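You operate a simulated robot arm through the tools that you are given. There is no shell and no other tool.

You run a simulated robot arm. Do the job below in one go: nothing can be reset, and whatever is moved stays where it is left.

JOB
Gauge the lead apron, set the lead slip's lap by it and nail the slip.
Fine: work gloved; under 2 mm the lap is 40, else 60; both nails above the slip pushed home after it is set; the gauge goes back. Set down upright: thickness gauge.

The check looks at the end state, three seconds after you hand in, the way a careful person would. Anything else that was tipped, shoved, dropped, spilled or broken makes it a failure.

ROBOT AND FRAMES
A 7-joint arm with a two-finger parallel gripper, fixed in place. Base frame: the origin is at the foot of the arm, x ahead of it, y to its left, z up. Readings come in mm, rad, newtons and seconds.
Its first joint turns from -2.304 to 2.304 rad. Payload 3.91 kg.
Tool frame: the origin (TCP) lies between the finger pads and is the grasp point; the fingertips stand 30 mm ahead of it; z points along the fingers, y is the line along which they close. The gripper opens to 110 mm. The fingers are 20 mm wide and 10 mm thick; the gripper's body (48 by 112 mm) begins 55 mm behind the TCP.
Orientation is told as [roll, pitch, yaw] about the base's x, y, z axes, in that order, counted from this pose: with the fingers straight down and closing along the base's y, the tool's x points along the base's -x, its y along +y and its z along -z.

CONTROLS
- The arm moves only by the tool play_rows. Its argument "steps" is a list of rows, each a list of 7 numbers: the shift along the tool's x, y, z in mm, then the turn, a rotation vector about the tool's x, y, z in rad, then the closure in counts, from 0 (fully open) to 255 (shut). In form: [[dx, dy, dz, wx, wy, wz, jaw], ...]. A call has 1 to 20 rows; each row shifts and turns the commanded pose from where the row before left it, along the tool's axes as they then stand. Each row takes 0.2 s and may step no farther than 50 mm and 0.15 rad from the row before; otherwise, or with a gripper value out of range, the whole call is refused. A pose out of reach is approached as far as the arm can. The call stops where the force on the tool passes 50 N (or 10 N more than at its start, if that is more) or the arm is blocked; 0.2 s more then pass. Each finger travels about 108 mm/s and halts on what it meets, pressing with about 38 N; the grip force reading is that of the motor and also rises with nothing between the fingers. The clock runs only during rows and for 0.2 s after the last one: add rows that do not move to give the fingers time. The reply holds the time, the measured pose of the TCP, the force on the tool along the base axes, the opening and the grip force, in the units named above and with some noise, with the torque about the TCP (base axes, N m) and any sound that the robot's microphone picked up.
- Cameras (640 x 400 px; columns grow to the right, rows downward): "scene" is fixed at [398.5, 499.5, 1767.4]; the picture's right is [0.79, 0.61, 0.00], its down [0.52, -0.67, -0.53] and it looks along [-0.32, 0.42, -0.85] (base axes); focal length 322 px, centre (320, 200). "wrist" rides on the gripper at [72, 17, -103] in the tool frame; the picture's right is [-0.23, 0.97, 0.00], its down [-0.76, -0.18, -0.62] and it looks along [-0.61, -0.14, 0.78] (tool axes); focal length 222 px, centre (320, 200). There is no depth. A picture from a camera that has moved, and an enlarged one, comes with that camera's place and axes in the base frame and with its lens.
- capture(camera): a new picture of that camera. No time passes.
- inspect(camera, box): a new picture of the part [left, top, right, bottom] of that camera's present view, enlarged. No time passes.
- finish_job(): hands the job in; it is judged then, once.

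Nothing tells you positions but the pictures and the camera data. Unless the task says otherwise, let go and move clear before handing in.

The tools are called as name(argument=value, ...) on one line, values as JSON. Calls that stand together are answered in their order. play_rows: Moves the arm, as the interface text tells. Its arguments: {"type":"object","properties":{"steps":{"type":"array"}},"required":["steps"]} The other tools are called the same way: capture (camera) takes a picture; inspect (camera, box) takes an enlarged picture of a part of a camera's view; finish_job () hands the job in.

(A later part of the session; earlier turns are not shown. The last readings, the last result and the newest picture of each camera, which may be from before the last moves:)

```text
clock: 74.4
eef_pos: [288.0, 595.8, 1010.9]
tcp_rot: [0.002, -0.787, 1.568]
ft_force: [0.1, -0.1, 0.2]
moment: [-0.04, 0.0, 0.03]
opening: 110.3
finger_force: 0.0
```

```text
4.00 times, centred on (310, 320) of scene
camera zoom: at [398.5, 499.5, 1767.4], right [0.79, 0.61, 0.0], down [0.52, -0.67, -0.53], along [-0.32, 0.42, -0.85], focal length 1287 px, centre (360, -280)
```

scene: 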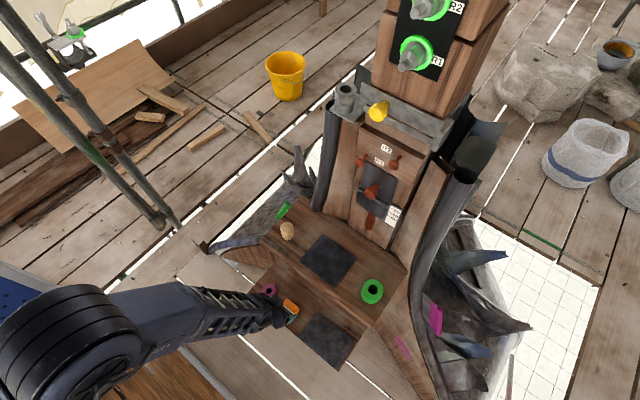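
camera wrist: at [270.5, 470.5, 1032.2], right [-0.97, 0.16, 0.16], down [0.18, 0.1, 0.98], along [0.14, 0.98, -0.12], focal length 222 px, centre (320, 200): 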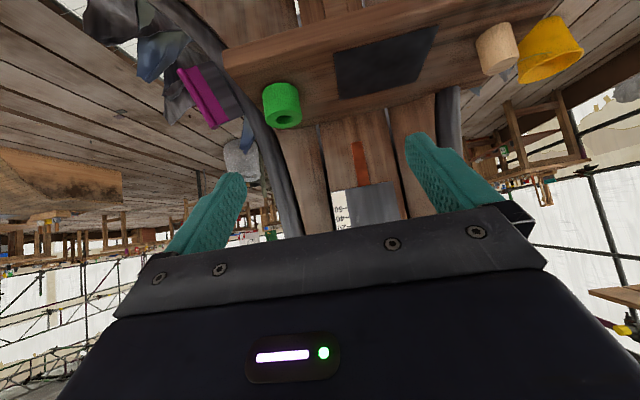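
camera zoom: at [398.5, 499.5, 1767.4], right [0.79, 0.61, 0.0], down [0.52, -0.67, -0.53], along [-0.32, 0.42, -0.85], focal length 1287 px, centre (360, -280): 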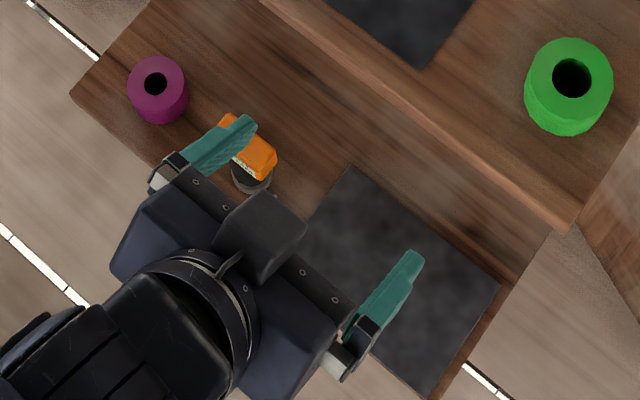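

The gripper hides the scale from here. I'll pitch the tool to about 70° and move closer, so the camera has a level view of the scale.

play_rows(steps=[[0, 0, 0, 0, -0.145, 0, 0], [0, 0, 0, 0, -0.145, 0, 0], [0, 0, 0, 0, -0.145, 0, 0], [-27, 3.3, 25.7, 0, 0, 0, 0], [-27, 3.3, 25.7, 0, 0, 0, 0], [-27, 3.3, 25.7, 0, 0, 0, 0], [0, 0, 0, 0, 0, 0, 0]])

capture(camera="wrist")

inspect(camera="wrist", box=[290, 80, 400, 180])

inspect(camera="scene", box=[250, 280, 330, 340])

```text
clock: 76.0
eef_pos: [276.1, 697.5, 1062.0]
tcp_rot: [0.001, -1.222, 1.57]
ft_force: [-0.6, -0.6, -0.2]
moment: [-0.01, 0.02, 0.03]
opening: 110.0
finger_force: 0.0
```

```text
taken
camera wrist: at [258.8, 575.2, 1029.2], right [-0.97, 0.08, 0.21], down [0.18, -0.33, 0.93], along [0.14, 0.94, 0.3], focal length 222 px, centre (320, 200)
```

wrist: 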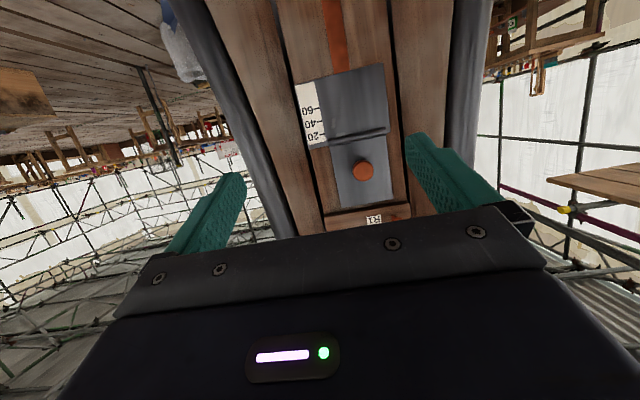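

```text
4.00 times, centred on (345, 130) of wrist
camera zoom: at [258.8, 575.2, 1029.2], right [-0.97, 0.08, 0.21], down [0.18, -0.33, 0.93], along [0.14, 0.94, 0.3], focal length 888 px, centre (220, 480)
```

zoom: 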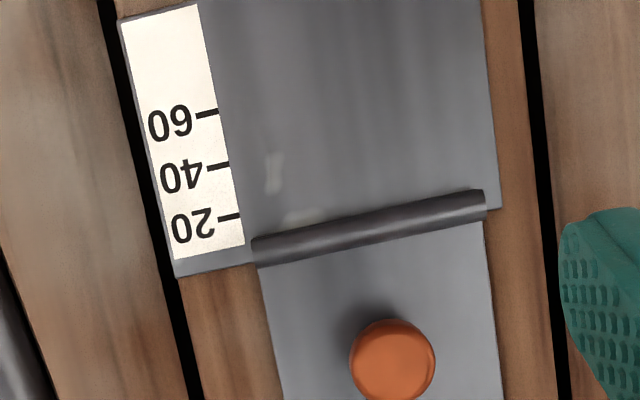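

```text
6.67 times, centred on (290, 310) of scene
camera zoom: at [398.5, 499.5, 1767.4], right [0.79, 0.61, 0.0], down [0.52, -0.67, -0.53], along [-0.32, 0.42, -0.85], focal length 2146 px, centre (520, -533)
```

zoom: 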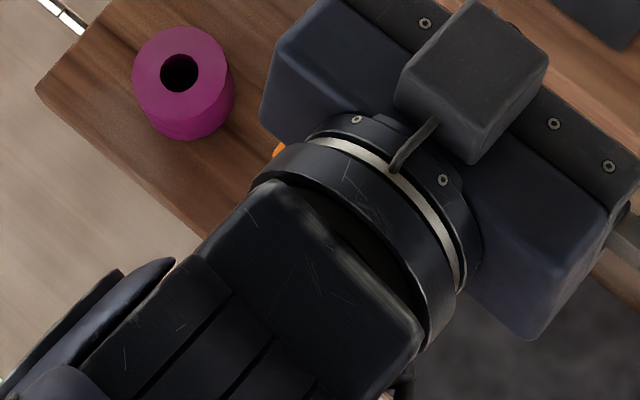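

This is a clear level view: the slip's lower edge sits at roughly a 9–10 mm lap. I'll enlarge the roll and the ticks further to see which line is the slip's true lower edge.

inspect(camera="wrist", box=[318, 125, 342, 145])

inspect(camera="wrist", box=[380, 118, 400, 136])

inspect(camera="scene", box=[386, 200, 402, 216])

inspect(camera="scene", box=[352, 184, 372, 200])

inspect(camera="wrist", box=[345, 140, 385, 200])

```text
16.00 times, centred on (330, 135) of wrist
camera zoom: at [258.8, 575.2, 1029.2], right [-0.97, 0.08, 0.21], down [0.18, -0.33, 0.93], along [0.14, 0.94, 0.3], focal length 3554 px, centre (160, 1240)
```

zoom: 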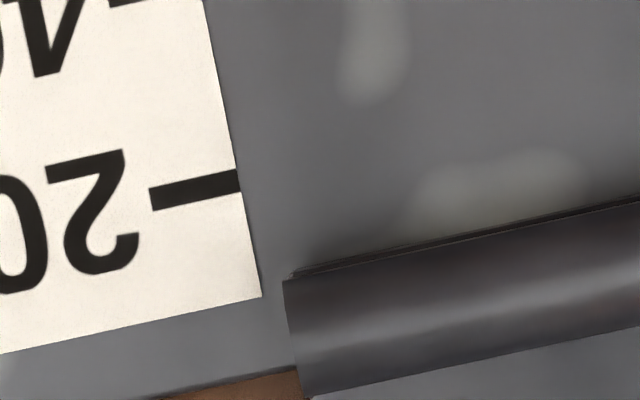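

```text
16.00 times, centred on (390, 127) of wrist
camera zoom: at [258.8, 575.2, 1029.2], right [-0.97, 0.08, 0.21], down [0.18, -0.33, 0.93], along [0.14, 0.94, 0.3], focal length 3554 px, centre (-800, 1368)
```

zoom: 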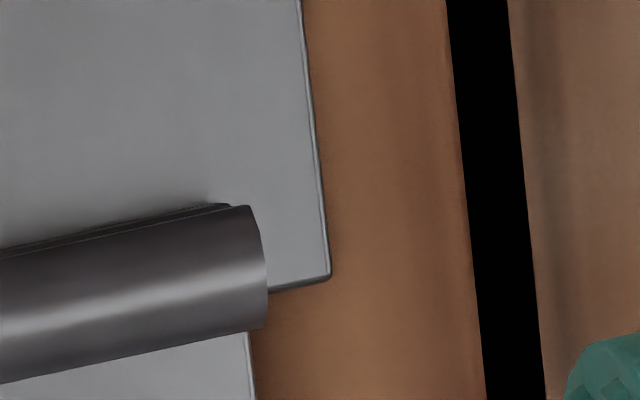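

```text
16.00 times, centred on (394, 208) of scene
camera zoom: at [398.5, 499.5, 1767.4], right [0.79, 0.61, 0.0], down [0.52, -0.67, -0.53], along [-0.32, 0.42, -0.85], focal length 5150 px, centre (-864, 72)
```

zoom: 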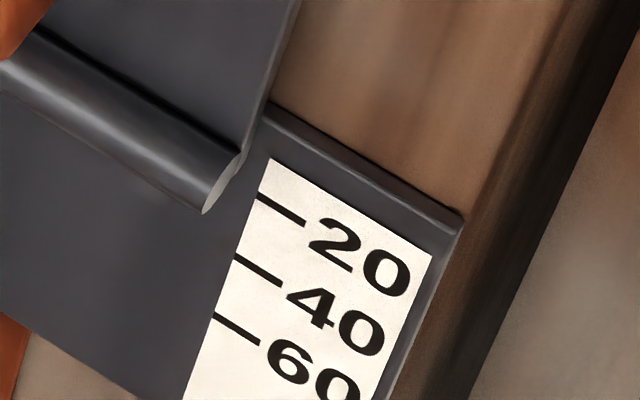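

```text
16.00 times, centred on (362, 192) of scene
camera zoom: at [398.5, 499.5, 1767.4], right [0.79, 0.61, 0.0], down [0.52, -0.67, -0.53], along [-0.32, 0.42, -0.85], focal length 5150 px, centre (-352, 328)
```

zoom: 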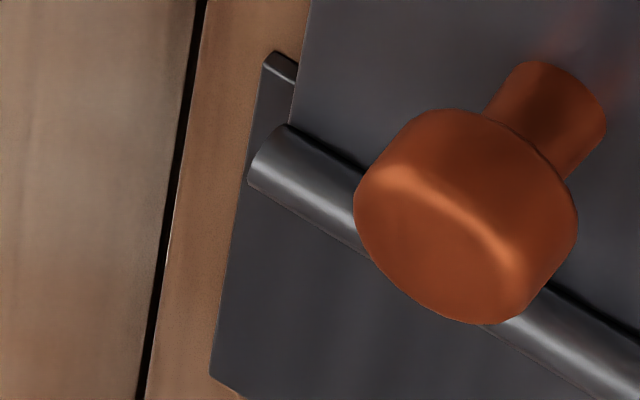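

```text
6.67 times, centred on (365, 170) of wrist
camera zoom: at [258.8, 575.2, 1029.2], right [-0.97, 0.08, 0.21], down [0.18, -0.33, 0.93], along [0.14, 0.94, 0.3], focal length 1481 px, centre (20, 400)
```

zoom: 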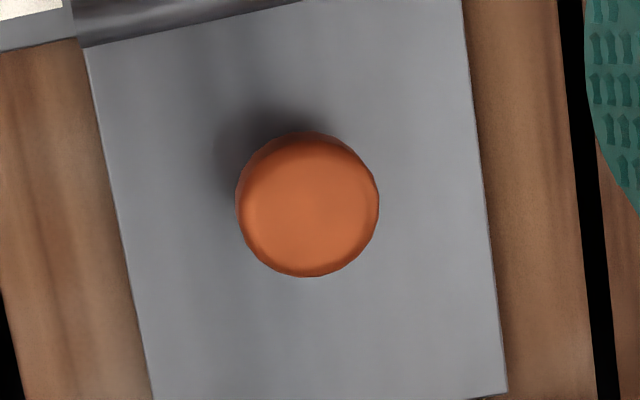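

The slip's lower edge is at a lap of about 10.7 mm, so it has to go down about 49 mm. The knob's head is about 32 mm across, at (235, 917, 1106). I level the tool and come to a stand-off in front of the knob.

play_rows(steps=[[0, 0, 0, 0, -0.1163, 0, 60], [0, 0, 0, 0, -0.1163, 0, 90], [0, 0, 0, 0, -0.1163, 0, 110], [-11, 10.15, 33.1, 0, 0, 0, 110], [-11, 10.15, 33.1, 0, 0, 0, 110], [-11, 10.15, 33.1, 0, 0, 0, 110], [-11, 10.15, 33.1, 0, 0, 0, 110], [0, 0, 0, 0, 0, 0, 110]])

capture(camera="wrist")

capture(camera="scene")

inspect(camera="scene", box=[310, 130, 430, 230])

```text
clock: 77.8
eef_pos: [237.5, 827.1, 1105.1]
tcp_rot: [0.777, -1.567, 0.792]
ft_force: [0.0, 0.0, 0.7]
moment: [-0.02, -0.01, -0.03]
opening: 62.9
finger_force: 0.0
```

```text
taken
camera wrist: at [220.1, 723.1, 1032.5], right [-0.97, 0.0, 0.23], down [0.18, -0.62, 0.76], along [0.14, 0.78, 0.61], focal length 222 px, centre (320, 200)
```

wrist: 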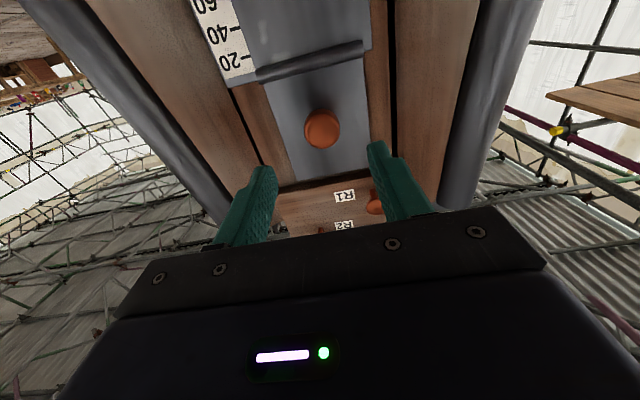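

```text
taken
```

scene: 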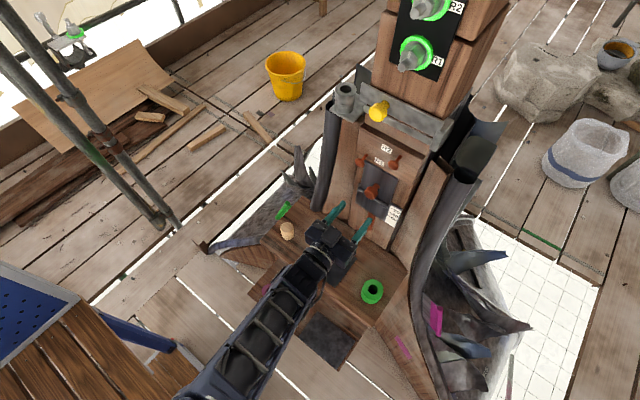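

```text
4.00 times, centred on (370, 180) of scene
camera zoom: at [398.5, 499.5, 1767.4], right [0.79, 0.61, 0.0], down [0.52, -0.67, -0.53], along [-0.32, 0.42, -0.85], focal length 1287 px, centre (120, 280)
```

zoom: 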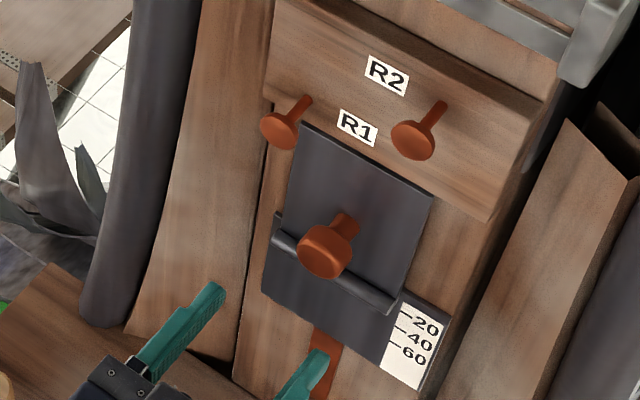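

The knob is exactly on the tool axis. I advance with the fingers on either side of the head, stopping short of the slip's face.

play_rows(steps=[[0, 0, 30, 0, 0, 0, 110], [0, 0, 25, 0, 0, 0, 110], [0, 0, 15, 0, 0, 0, 110], [0, 0, 8, 0, 0, 0, 110], [0, 0, 0, 0, 0, 0, 110]])

capture(camera="wrist")

inspect(camera="scene", box=[335, 165, 415, 225])

```text
clock: 79.0
eef_pos: [237.9, 906.2, 1106.1]
tcp_rot: [0.752, -1.571, 0.817]
ft_force: [-0.8, -0.4, 0.3]
moment: [0.01, -0.02, -0.04]
opening: 62.4
finger_force: 0.0
```

```text
taken
camera wrist: at [221.2, 802.6, 1032.8], right [-0.97, 0.0, 0.23], down [0.18, -0.62, 0.76], along [0.14, 0.78, 0.61], focal length 222 px, centre (320, 200)
```

wrist: 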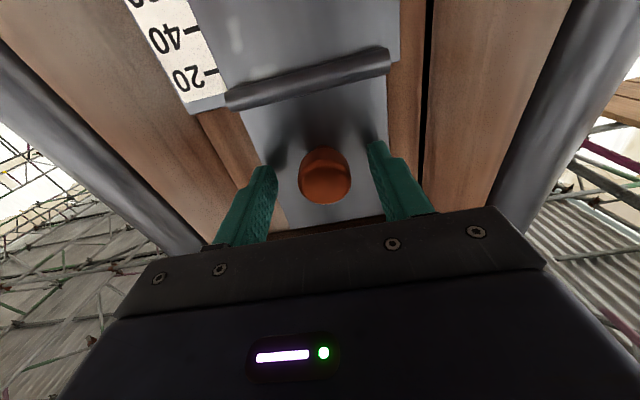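

```text
6.67 times, centred on (375, 195) of scene
camera zoom: at [398.5, 499.5, 1767.4], right [0.79, 0.61, 0.0], down [0.52, -0.67, -0.53], along [-0.32, 0.42, -0.85], focal length 2146 px, centre (-47, 233)
```

zoom: 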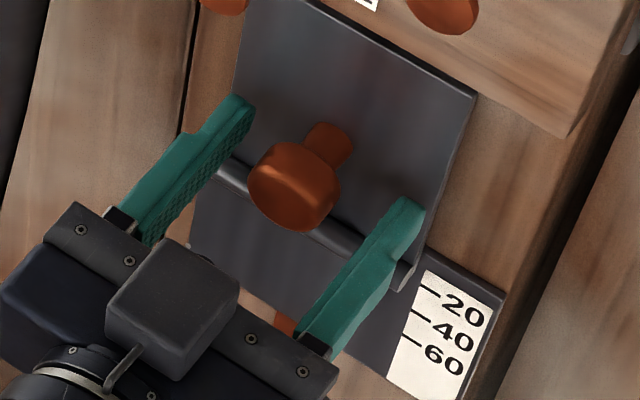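

The head is between the fingers and clear of the face. I close on it.

play_rows(steps=[[0, 0, 0, 0, 0, 0, 135], [0, 0, 0, 0, 0, 0, 155], [0, 0, 0, 0, 0, 0, 168], [0, 0, 0, 0, 0, 0, 178], [0, 0, 0, 0, 0, 0, 188], [0, 0, 0, 0, 0, 0, 205], [0, 0, 0, 0, 0, 0, 235], [0, 0, 0, 0, 0, 0, 235], [0, 0, 0, 0, 0, 0, 235]])

capture(camera="wrist")

inspect(camera="wrist", box=[180, 0, 300, 120])

```text
clock: 81.0
eef_pos: [235.6, 907.4, 1104.9]
tcp_rot: [0.227, -1.569, 1.346]
ft_force: [-28.6, -0.6, -2.1]
moment: [0.1, 0.11, -0.07]
opening: 31.8
finger_force: 45.4
```

```text
taken
camera wrist: at [218.7, 802.5, 1032.9], right [-0.97, 0.0, 0.23], down [0.18, -0.62, 0.76], along [0.14, 0.78, 0.61], focal length 222 px, centre (320, 200)
```

wrist: 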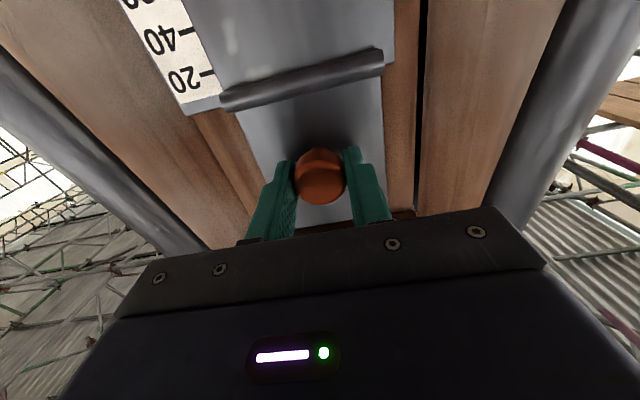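

```text
3.33 times, centred on (240, 60) of wrist
camera zoom: at [218.7, 802.5, 1032.9], right [-0.97, 0.0, 0.23], down [0.18, -0.62, 0.76], along [0.14, 0.78, 0.61], focal length 740 px, centre (587, 667)
```

zoom: 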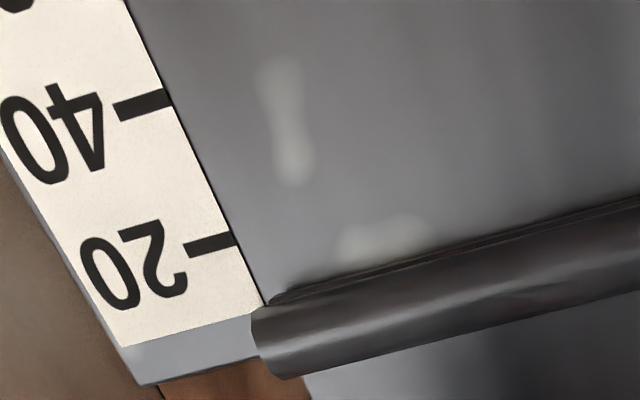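

The arm is being pulled 2 mm sideways by the grip (28 N in x). I shift the commanded pose −2 mm in x to relax that.

play_rows(steps=[[0, 1, 0, 0, 0, 0, 235], [0, 1, 0, 0, 0, 0, 235], [0, 0, 0, 0, 0, 0, 235]])

```text
clock: 81.8
eef_pos: [234.7, 905.8, 1105.9]
tcp_rot: [-0.432, -1.571, 2.002]
ft_force: [-23.0, -10.3, 0.3]
moment: [-0.49, -0.04, 0.59]
opening: 31.5
finger_force: 45.1
```

play_rows(steps=[[0, 0, 0, 0, 0, 0, 235], [0, 0, 0, 0, 0, 0, 235], [0, 0, 0, 0, 0, 0, 235]])

capture(camera="wrist")

```text
clock: 82.6
eef_pos: [235.9, 905.5, 1105.1]
tcp_rot: [0.401, -1.569, 1.171]
ft_force: [-20.5, -11.9, 0.2]
moment: [0.08, -0.03, 0.55]
opening: 31.5
finger_force: 45.2
```

```text
taken
camera wrist: at [218.4, 802.5, 1032.8], right [-0.97, 0.0, 0.23], down [0.18, -0.62, 0.76], along [0.14, 0.78, 0.61], focal length 222 px, centre (320, 200)
```

wrist: 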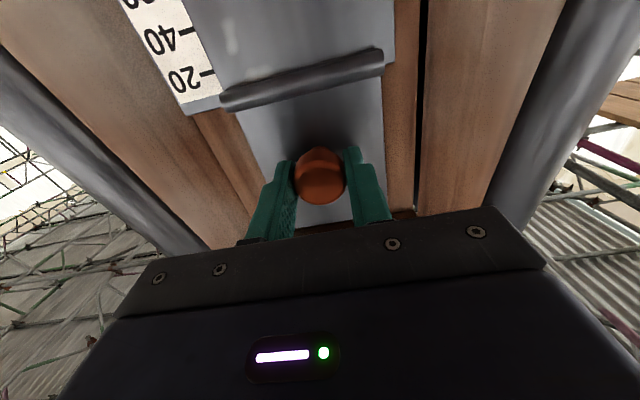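

play_rows(steps=[[0, 1, 0, 0, 0, 0, 235], [0, 1, 0, 0, 0, 0, 235], [0, 1, 0, 0, 0, 0, 235], [0, 0, 0, 0, 0, 0, 235]])

```text
clock: 83.6
eef_pos: [236.3, 905.0, 1105.6]
tcp_rot: [1.737, -1.57, -0.169]
ft_force: [5.8, -25.8, 0.6]
moment: [-0.16, -0.03, 0.3]
opening: 31.7
finger_force: 44.9
```

The x force is gone, but there is now a 26 N push in −y. I back off slightly along the tool axis.

play_rows(steps=[[0, -0.5, -0.8, 0, 0, 0, 235], [0, 0, -0.8, 0, 0, 0, 235], [0, 0, 0, 0, 0, 0, 235]])

```text
clock: 84.4
eef_pos: [233.9, 905.7, 1105.4]
tcp_rot: [2.241, -1.569, -0.674]
ft_force: [17.7, 20.0, 3.4]
moment: [-0.64, 0.0, 0.25]
opening: 31.5
finger_force: 44.8
```

play_rows(steps=[[0, -0.6, 0.7, 0, 0, 0, 235], [0, 0, 0, 0, 0, 0, 235], [0, 0, 0, 0, 0, 0, 235]])

```text
clock: 85.2
eef_pos: [235.5, 907.0, 1106.4]
tcp_rot: [1.863, -1.569, -0.293]
ft_force: [22.0, -1.1, 5.5]
moment: [0.96, -0.04, 0.22]
opening: 31.5
finger_force: 45.0
```

Forces are modest now. I try a small 2 mm slide downwards and watch the force.

play_rows(steps=[[1, -0.4, 0, 0, 0, 0, 235], [1, 0, 0, 0, 0, 0, 235], [0, 0, 0, 0, 0, 0, 235]])

inspect(camera="wrist", box=[180, 0, 300, 120])

```text
clock: 86.0
eef_pos: [235.5, 907.0, 1103.3]
tcp_rot: [1.202, -1.569, 0.367]
ft_force: [20.1, 3.5, 5.5]
moment: [0.72, 0.01, 0.23]
opening: 31.6
finger_force: 45.2
```

```text
3.33 times, centred on (240, 60) of wrist
camera zoom: at [218.2, 802.6, 1030.5], right [-0.97, 0.0, 0.23], down [0.18, -0.62, 0.76], along [0.14, 0.78, 0.61], focal length 740 px, centre (587, 667)
```

zoom: 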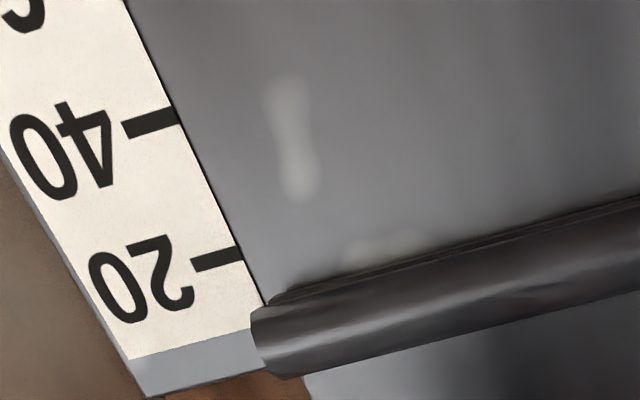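

The slip slides down with the hand at only about 5 N. I continue down 36 mm more in small rows and re-check.

play_rows(steps=[[4, 0, 0, 0, 0, 0, 235], [4, 0, 0, 0, 0, 0, 235], [4, 0, 0, 0, 0, 0, 235], [4, 0, 0, 0, 0, 0, 235], [4, 0, 0, 0, 0, 0, 235], [4, 0, 0, 0, 0, 0, 235], [4, 0, 0, 0, 0, 0, 235], [4, 0, 0, 0, 0, 0, 235], [4, 0, 0, 0, 0, 0, 235], [0, 0, 0, 0, 0, 0, 235]])

inspect(camera="wrist", box=[180, 0, 300, 120])

inspect(camera="scene", box=[376, 196, 408, 232])

```text
clock: 88.2
eef_pos: [234.8, 905.7, 1065.3]
tcp_rot: [0.875, -1.568, 0.696]
ft_force: [18.3, 22.6, 5.6]
moment: [0.3, 0.05, 0.21]
opening: 31.7
finger_force: 45.5
```

```text
3.33 times, centred on (240, 60) of wrist
camera zoom: at [218.2, 802.5, 994.0], right [-0.97, 0.0, 0.23], down [0.18, -0.62, 0.76], along [0.14, 0.78, 0.61], focal length 740 px, centre (587, 667)
```

zoom: 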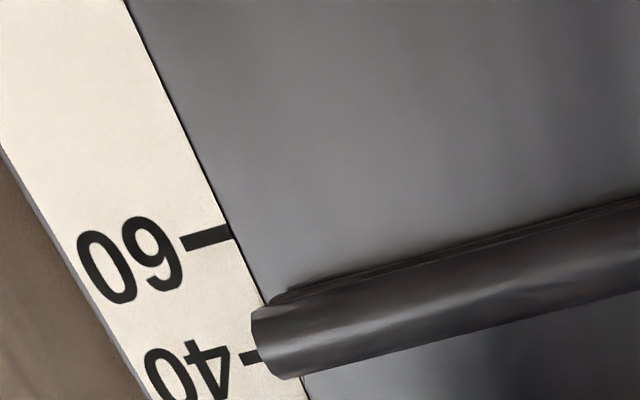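

```text
11.11 times, centred on (392, 214) of scene
camera zoom: at [398.5, 499.5, 1767.4], right [0.79, 0.61, 0.0], down [0.52, -0.67, -0.53], along [-0.32, 0.42, -0.85], focal length 3576 px, centre (-480, 44)
```

zoom: 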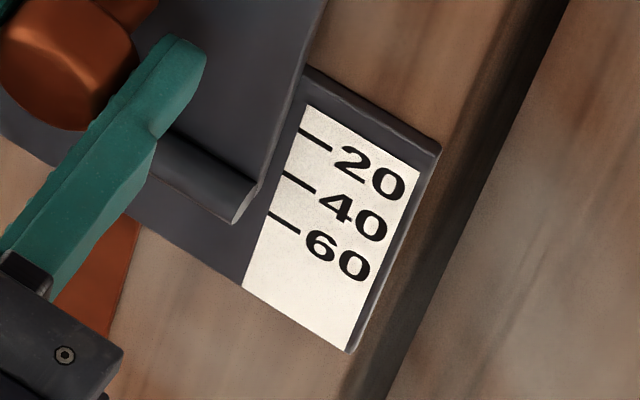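

The lap is now about 49. I correct the slight y pull and go down 8 mm more.

play_rows(steps=[[2, 0, 0.3, 0, 0, 0, 235], [2, 0, 0.3, 0, 0, 0, 235], [2, 0, 0, 0, 0, 0, 235], [2, 0, 0, 0, 0, 0, 235], [0, 0, 0, 0, 0, 0, 235]])

inspect(camera="wrist", box=[180, 0, 300, 120])

inspect(camera="scene", box=[376, 196, 408, 232])

```text
clock: 89.4
eef_pos: [234.3, 905.7, 1058.2]
tcp_rot: [1.055, -1.57, 0.512]
ft_force: [19.1, 4.5, 4.5]
moment: [-0.13, 0.0, 0.27]
opening: 31.7
finger_force: 45.5
```

```text
3.33 times, centred on (240, 60) of wrist
camera zoom: at [218.2, 802.5, 986.0], right [-0.97, 0.0, 0.23], down [0.18, -0.62, 0.76], along [0.14, 0.78, 0.61], focal length 740 px, centre (587, 667)
```

zoom: 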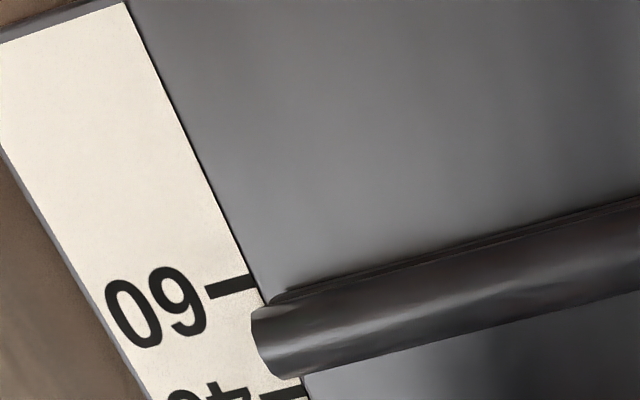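

```text
11.11 times, centred on (392, 214) of scene
camera zoom: at [398.5, 499.5, 1767.4], right [0.79, 0.61, 0.0], down [0.52, -0.67, -0.53], along [-0.32, 0.42, -0.85], focal length 3576 px, centre (-480, 44)
```

zoom: 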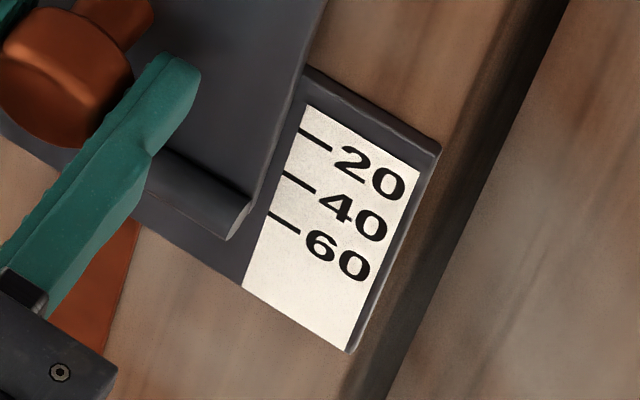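

About 3.5 mm remains. I go down 3.3 mm and compare the edge with the 60 tick.

play_rows(steps=[[1.1, 0, 0, 0, 0, 0, 235], [1.1, 0, 0, 0, 0, 0, 235], [1.1, 0, 0, 0, 0, 0, 235], [0, 0, 0, 0, 0, 0, 235], [0, 0, 0, 0, 0, 0, 235]])

inspect(camera="wrist", box=[210, 30, 290, 100])

inspect(camera="scene", box=[380, 204, 404, 224])

```text
clock: 90.6
eef_pos: [234.9, 904.8, 1055.8]
tcp_rot: [1.483, -1.569, 0.083]
ft_force: [17.0, 14.5, 5.1]
moment: [0.23, 0.01, 0.29]
opening: 31.5
finger_force: 44.6
```

```text
5.71 times, centred on (250, 65) of wrist
camera zoom: at [218.2, 802.5, 983.0], right [-0.97, 0.0, 0.23], down [0.18, -0.62, 0.76], along [0.14, 0.78, 0.61], focal length 1269 px, centre (720, 971)
```

zoom: 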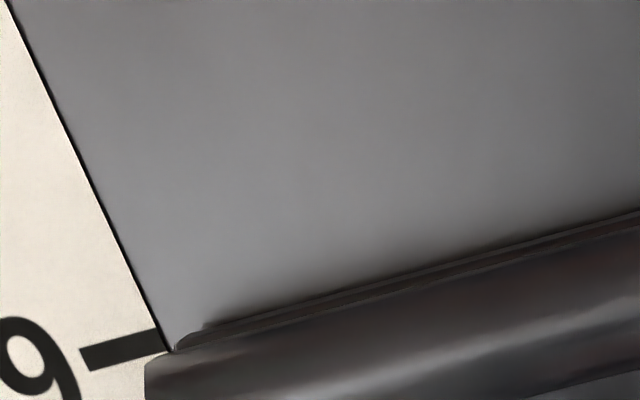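

```text
16.00 times, centred on (392, 214) of scene
camera zoom: at [398.5, 499.5, 1767.4], right [0.79, 0.61, 0.0], down [0.52, -0.67, -0.53], along [-0.32, 0.42, -0.85], focal length 5150 px, centre (-832, -24)
```

zoom: 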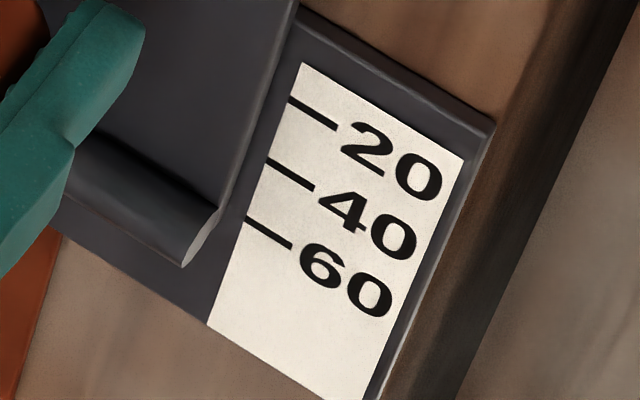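

The slip's lower edge now lines up with the 60 tick within about half a millimetre. I release the knob and retreat straight back for a level check.

play_rows(steps=[[0, 0, 0, 0, 0, 0, 178], [0, 0, 0, 0, 0, 0, 165], [0, 0, 0, 0, 0, 0, 140], [0, 0, 0, 0, 0, 0, 110], [0, 0, 0, 0, 0, 0, 110], [0, 0, -20, 0, 0, 0, 110], [0, 0, -30, 0, 0, 0, 110], [0, 0, -40, 0, 0, 0, 110], [0, 0, -40, 0, 0, 0, 110], [0, 0, -40, 0, 0, 0, 110], [0, 0, 0, 0, 0, 0, 110]])

capture(camera="wrist")

inspect(camera="scene", box=[335, 150, 415, 230])

```text
clock: 93.0
eef_pos: [234.9, 734.4, 1055.1]
tcp_rot: [0.781, -1.571, 0.791]
ft_force: [0.6, -1.0, 0.3]
moment: [-0.01, 0.02, 0.01]
opening: 62.7
finger_force: 0.1
```

```text
taken
camera wrist: at [216.7, 631.6, 983.4], right [-0.97, 0.0, 0.23], down [0.18, -0.62, 0.76], along [0.14, 0.78, 0.61], focal length 222 px, centre (320, 200)
```

wrist: 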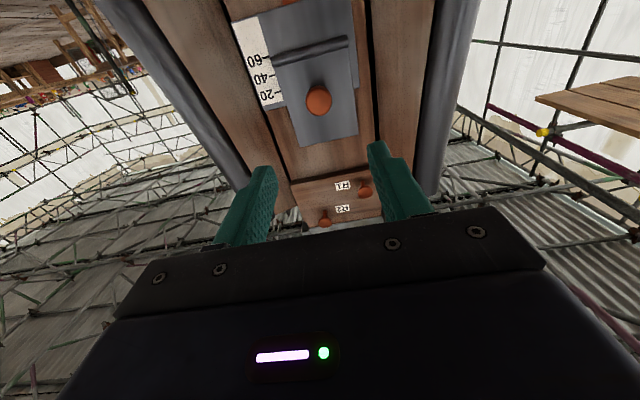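

```text
5.00 times, centred on (375, 190) of scene
camera zoom: at [398.5, 499.5, 1767.4], right [0.79, 0.61, 0.0], down [0.52, -0.67, -0.53], along [-0.32, 0.42, -0.85], focal length 1609 px, centre (45, 250)
```

zoom: 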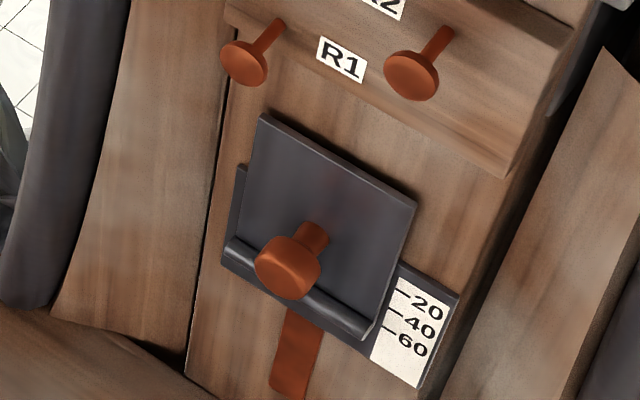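

inspect(camera="wrist", box=[240, 30, 300, 80])

inspect(camera="wrist", box=[262, 48, 282, 68])

inspect(camera="wrist", box=[300, 150, 400, 240])

```text
8.00 times, centred on (270, 55) of wrist
camera zoom: at [216.7, 631.6, 983.4], right [-0.97, 0.0, 0.23], down [0.18, -0.62, 0.76], along [0.14, 0.78, 0.61], focal length 1777 px, centre (720, 1360)
```

zoom: 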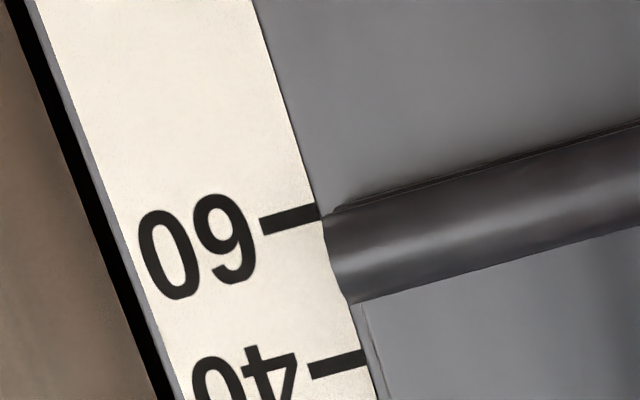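

```text
16.00 times, centred on (272, 58) of wrist
camera zoom: at [216.7, 631.6, 983.4], right [-0.97, 0.0, 0.23], down [0.18, -0.62, 0.76], along [0.14, 0.78, 0.61], focal length 3554 px, centre (1088, 2472)
```

zoom: 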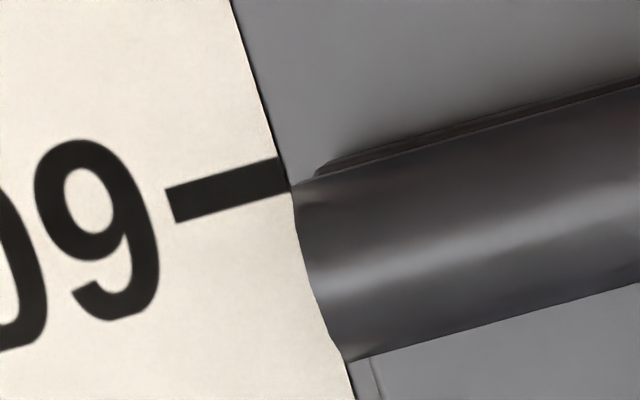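

```text
4.44 times, centred on (350, 195) of wrist
camera zoom: at [216.7, 631.6, 983.4], right [-0.97, 0.0, 0.23], down [0.18, -0.62, 0.76], along [0.14, 0.78, 0.61], focal length 987 px, centre (187, 222)
```

zoom: 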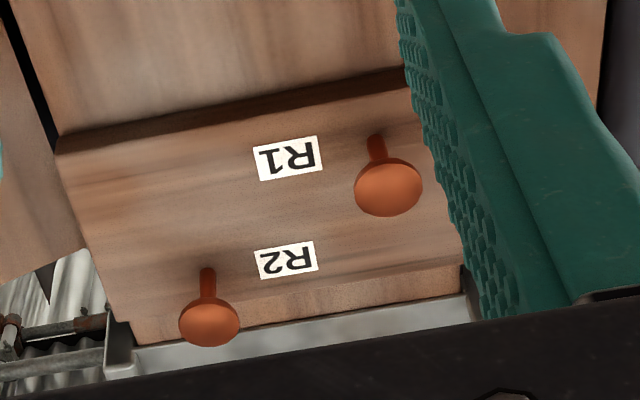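

The level view confirms the slip's lower edge at the 60 tick (59.7–60), and it stays put. Next are the nails: heads at about (196, 906, 1201) and (270, 906, 1251). I close the jaws and line up on the lower-left nail.

play_rows(steps=[[-36.5, 9.75, 16.25, 0, 0, 0, 180], [-36.5, 9.75, 16.25, 0, 0, 0, 255], [-36.5, 9.75, 16.25, 0, 0, 0, 255], [-36.5, 9.75, 16.25, 0, 0, 0, 255], [0, 0, 0, 0, 0, 0, 255], [0, 0, 0, 0, 0, 0, 255]])

capture(camera="wrist")

inspect(camera="scene", box=[320, 120, 420, 200])

```text
clock: 94.4
eef_pos: [196.4, 799.7, 1199.7]
tcp_rot: [0.798, -1.568, 0.772]
ft_force: [0.0, -0.5, -0.9]
moment: [-0.02, -0.02, 0.01]
opening: 0.0
finger_force: 38.1
```

```text
taken
camera wrist: at [178.2, 696.3, 1128.1], right [-0.97, 0.0, 0.23], down [0.18, -0.62, 0.76], along [0.14, 0.78, 0.61], focal length 222 px, centre (320, 200)
```

wrist: 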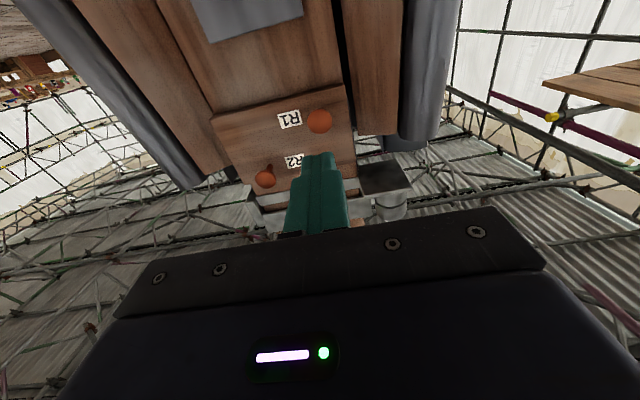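

```text
5.00 times, centred on (370, 160) of scene
camera zoom: at [398.5, 499.5, 1767.4], right [0.79, 0.61, 0.0], down [0.52, -0.67, -0.53], along [-0.32, 0.42, -0.85], focal length 1609 px, centre (70, 400)
```

zoom: 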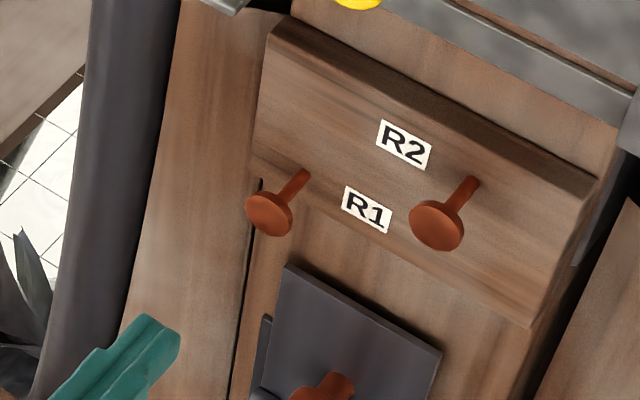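

The nail head is exactly on the tool axis. I advance to near contact, then push in small steps.

play_rows(steps=[[0, 0, 30, 0, 0, 0, 255], [0, 0, 25, 0, 0, 0, 255], [0, 0, 0, 0, 0, 0, 255]])

play_rows(steps=[[0, 0, 4, 0, 0, 0, 255], [0, 0, 4, 0, 0, 0, 255], [0, 0, 4, 0, 0, 0, 255], [0, 0, 4, 0, 0, 0, 255], [0, 0, 4, 0, 0, 0, 255], [0, 0, 0, 0, 0, 0, 255]])

inspect(camera="scene", box=[330, 130, 420, 200])

capture(camera="wrist")

```text
clock: 95.2
eef_pos: [194.4, 856.7, 1200.6]
tcp_rot: [0.366, -1.569, 1.204]
ft_force: [0.2, -0.2, 0.1]
moment: [0.01, -0.02, 0.05]
opening: 0.0
finger_force: 37.4
```

```text
clock: 96.6
eef_pos: [193.2, 875.9, 1202.1]
tcp_rot: [0.676, -1.57, 0.895]
ft_force: [-1.2, -3.4, 0.0]
moment: [-0.04, 0.02, 0.02]
opening: 0.0
finger_force: 38.0
```

```text
5.71 times, centred on (375, 165) of scene
camera zoom: at [398.5, 499.5, 1767.4], right [0.79, 0.61, 0.0], down [0.52, -0.67, -0.53], along [-0.32, 0.42, -0.85], focal length 1839 px, centre (6, 400)
```

zoom: 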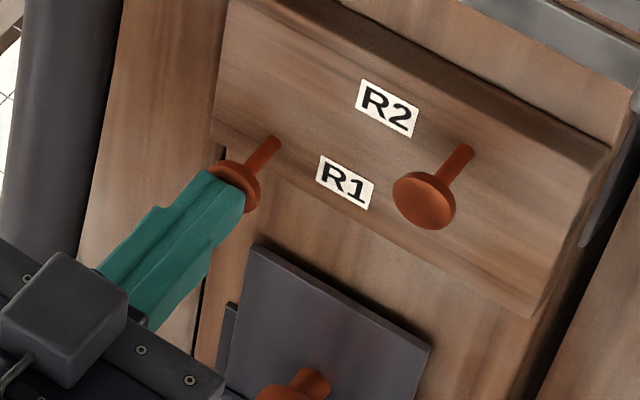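

```text
taken
camera wrist: at [177.2, 772.5, 1128.7], right [-0.97, 0.0, 0.23], down [0.18, -0.62, 0.76], along [0.14, 0.78, 0.61], focal length 222 px, centre (320, 200)
```

wrist: 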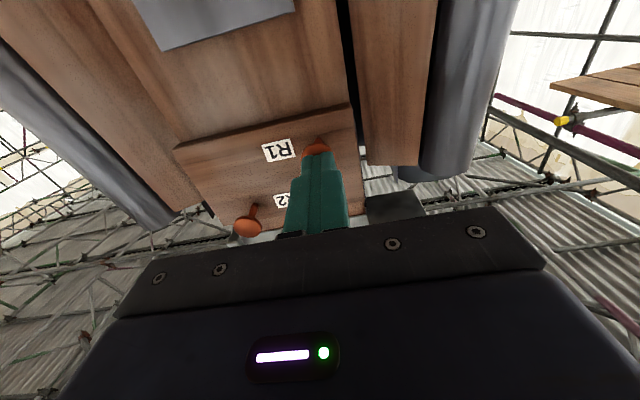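

The tips touch the head. I keep pushing in 3 mm steps.

play_rows(steps=[[0, 0, 3, 0, 0, 0, 255], [0, 0, 3, 0, 0, 0, 255], [0, 0, 3, 0, 0, 0, 255], [0, 0, 0, 0, 0, 0, 255]])

play_rows(steps=[[0, 0, 3, 0, 0, 0, 255], [0, 0, 3, 0, 0, 0, 255], [0, 0, 3, 0, 0, 0, 255], [0, 0, 0, 0, 0, 0, 255]])

inspect(camera="scene", box=[330, 130, 420, 200])

```text
clock: 97.6
eef_pos: [195.6, 884.8, 1200.0]
tcp_rot: [0.83, -1.571, 0.738]
ft_force: [-0.5, -1.7, -0.1]
moment: [0.02, -0.04, 0.02]
opening: 0.1
finger_force: 38.0
```

```text
clock: 98.6
eef_pos: [195.8, 895.3, 1200.4]
tcp_rot: [1.028, -1.571, 0.541]
ft_force: [-0.7, -3.5, -1.0]
moment: [-0.04, -0.03, 0.01]
opening: 0.0
finger_force: 37.2
```

```text
5.71 times, centred on (375, 165) of scene
camera zoom: at [398.5, 499.5, 1767.4], right [0.79, 0.61, 0.0], down [0.52, -0.67, -0.53], along [-0.32, 0.42, -0.85], focal length 1839 px, centre (6, 400)
```

zoom: 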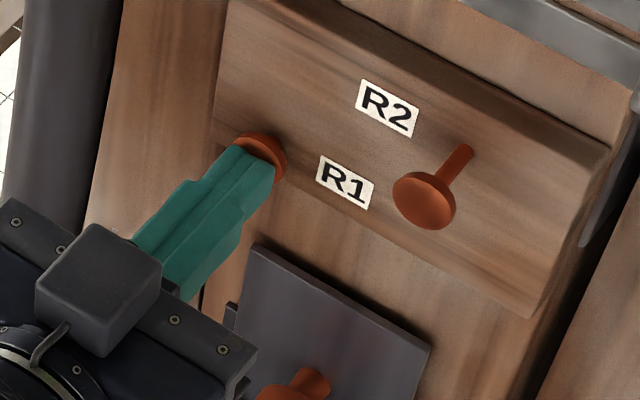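

The nail goes in easily. I continue until the force rises at the end stop.

play_rows(steps=[[0, 0, 2, 0, 0, 0, 255], [0, 0, 2, 0, 0, 0, 255], [0, 0, 0, 0, 0, 0, 255]])

play_rows(steps=[[0, 0, 2, 0, 0, 0, 255], [0, 0, 2, 0, 0, 0, 255], [0, 0, 0, 0, 0, 0, 255]])

inspect(camera="scene", box=[330, 130, 420, 200])

```text
clock: 99.4
eef_pos: [196.9, 897.4, 1200.3]
tcp_rot: [0.908, -1.568, 0.661]
ft_force: [2.9, -5.8, -0.5]
moment: [0.01, 0.01, -0.09]
opening: 0.1
finger_force: 37.5
```

```text
clock: 100.2
eef_pos: [194.7, 901.5, 1201.5]
tcp_rot: [0.647, -1.571, 0.924]
ft_force: [6.1, -42.6, -6.3]
moment: [-0.14, -0.11, -0.16]
opening: 0.1
finger_force: 37.1
```

```text
5.71 times, centred on (375, 165) of scene
camera zoom: at [398.5, 499.5, 1767.4], right [0.79, 0.61, 0.0], down [0.52, -0.67, -0.53], along [-0.32, 0.42, -0.85], focal length 1839 px, centre (6, 400)
```

zoom: 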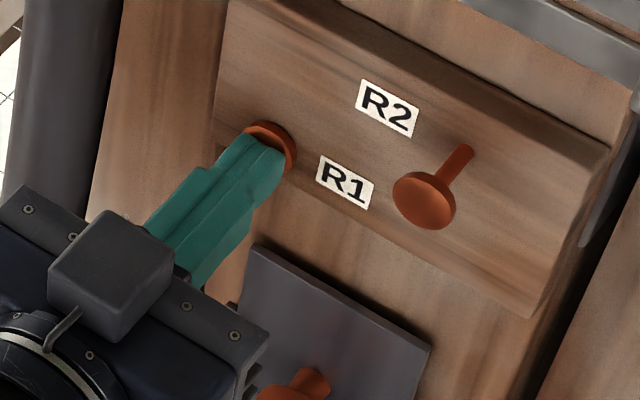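

42 N: the R1 nail is home. I retreat and move across to the R2 nail.

play_rows(steps=[[0, 0, -2, 0, 0, 0, 255], [0, 0, -30, 0, 0, 0, 255], [0, 0, -45, 0, 0, 0, 255], [-16.8, -24.8, -10, 0, 0, 0, 255], [-16.8, -24.8, -10, 0, 0, 0, 255], [-16.8, -24.8, 0, 0, 0, 0, 255], [0, 0, 0, 0, 0, 0, 255]])

capture(camera="wrist")

inspect(camera="scene", box=[330, 130, 420, 200])

```text
clock: 101.8
eef_pos: [270.8, 803.3, 1252.0]
tcp_rot: [0.715, -1.569, 0.857]
ft_force: [-0.5, 1.2, -0.4]
moment: [-0.02, -0.05, 0.01]
opening: 0.0
finger_force: 37.2
```

```text
taken
camera wrist: at [253.4, 700.3, 1179.8], right [-0.97, 0.0, 0.23], down [0.18, -0.62, 0.76], along [0.14, 0.78, 0.61], focal length 222 px, centre (320, 200)
```

wrist: 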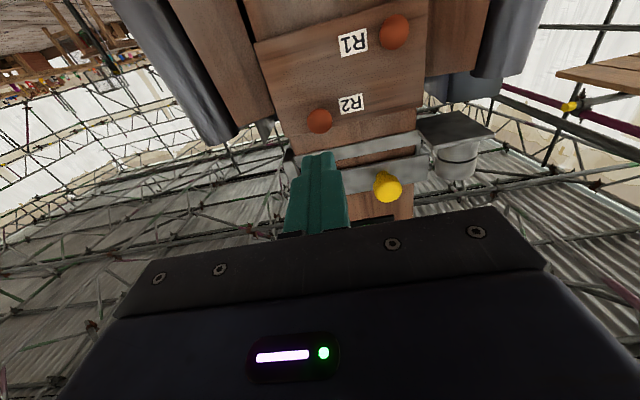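

```text
5.71 times, centred on (375, 165) of scene
camera zoom: at [398.5, 499.5, 1767.4], right [0.79, 0.61, 0.0], down [0.52, -0.67, -0.53], along [-0.32, 0.42, -0.85], focal length 1839 px, centre (6, 400)
```

zoom: 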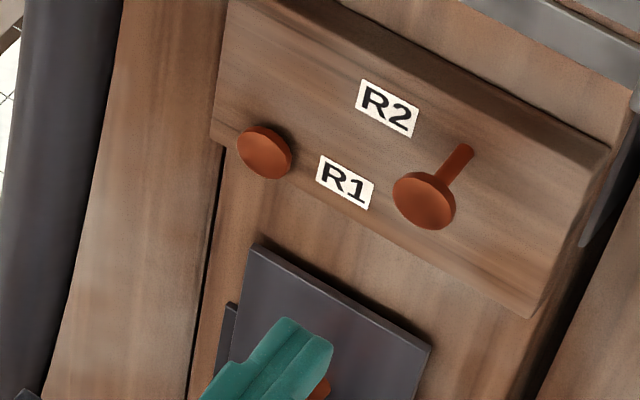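

R1 sits flush. The R2 head is about 3.5 mm lower than my axis, so I correct that and push this nail too.

play_rows(steps=[[3.5, 0, 20, 0, 0, 0, 255], [0, 0, 30, 0, 0, 0, 255], [0, 0, 10, 0, 0, 0, 255], [0, 0, 0, 0, 0, 0, 255]])

capture(camera="wrist")

play_rows(steps=[[0, 0, 4, 0, 0, 0, 255], [0, 0, 4, 0, 0, 0, 255], [0, 0, 4, 0, 0, 0, 255], [0, 0, 4, 0, 0, 0, 255], [0, 0, 4, 0, 0, 0, 255], [0, 0, 0, 0, 0, 0, 255]])

inspect(camera="scene", box=[330, 130, 420, 200])

```text
clock: 102.8
eef_pos: [270.3, 865.3, 1248.0]
tcp_rot: [0.765, -1.572, 0.806]
ft_force: [-0.1, -0.5, -0.1]
moment: [-0.03, -0.01, 0.0]
opening: 0.0
finger_force: 37.9
```

```text
taken
camera wrist: at [252.2, 761.0, 1175.2], right [-0.97, 0.0, 0.23], down [0.18, -0.62, 0.76], along [0.14, 0.78, 0.61], focal length 222 px, centre (320, 200)
```

wrist: 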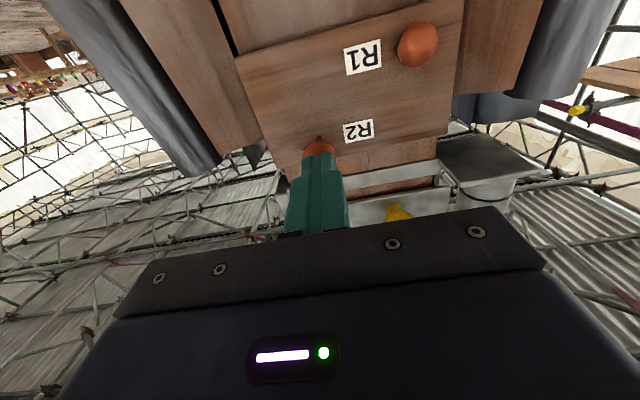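

```text
clock: 104.2
eef_pos: [270.5, 884.7, 1247.2]
tcp_rot: [1.489, -1.57, 0.08]
ft_force: [0.2, -2.0, 1.0]
moment: [0.05, 0.01, 0.0]
opening: 0.1
finger_force: 37.1
```

```text
5.71 times, centred on (375, 165) of scene
camera zoom: at [398.5, 499.5, 1767.4], right [0.79, 0.61, 0.0], down [0.52, -0.67, -0.53], along [-0.32, 0.42, -0.85], focal length 1839 px, centre (6, 400)
```

zoom: 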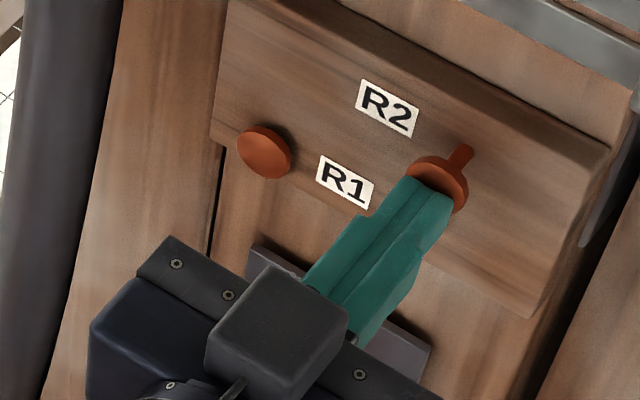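

The R2 nail is going in. I continue to the end stop.

play_rows(steps=[[0, 0, 3, 0, 0, 0, 255], [0, 0, 3, 0, 0, 0, 255], [0, 0, 3, 0, 0, 0, 255], [0, 0, 2, 0, 0, 0, 255], [0, 0, 0, 0, 0, 0, 255]])

play_rows(steps=[[0, 0, 2, 0, 0, 0, 255], [0, 0, 2, 0, 0, 0, 255], [0, 0, 0, 0, 0, 0, 255]])

inspect(camera="scene", box=[330, 130, 420, 200])

```text
clock: 105.4
eef_pos: [270.7, 896.7, 1248.4]
tcp_rot: [0.985, -1.571, 0.582]
ft_force: [0.0, -1.2, -1.3]
moment: [0.01, 0.01, 0.02]
opening: 0.1
finger_force: 37.5
```

```text
clock: 106.2
eef_pos: [270.4, 900.7, 1247.7]
tcp_rot: [0.612, -1.568, 0.959]
ft_force: [-2.9, -20.9, -4.8]
moment: [-0.09, 0.03, 0.09]
opening: 0.0
finger_force: 37.4
```

```text
5.71 times, centred on (375, 165) of scene
camera zoom: at [398.5, 499.5, 1767.4], right [0.79, 0.61, 0.0], down [0.52, -0.67, -0.53], along [-0.32, 0.42, -0.85], focal length 1839 px, centre (6, 400)
```

zoom: 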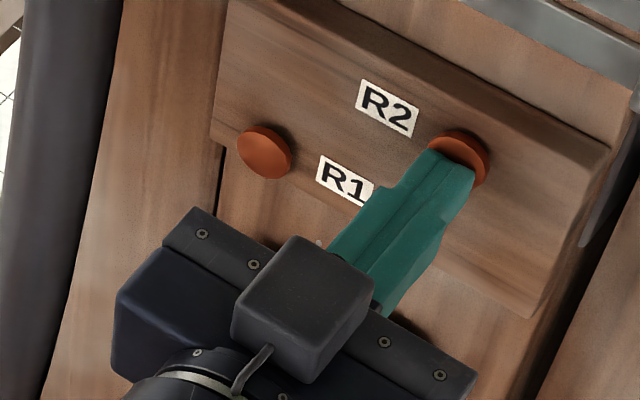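

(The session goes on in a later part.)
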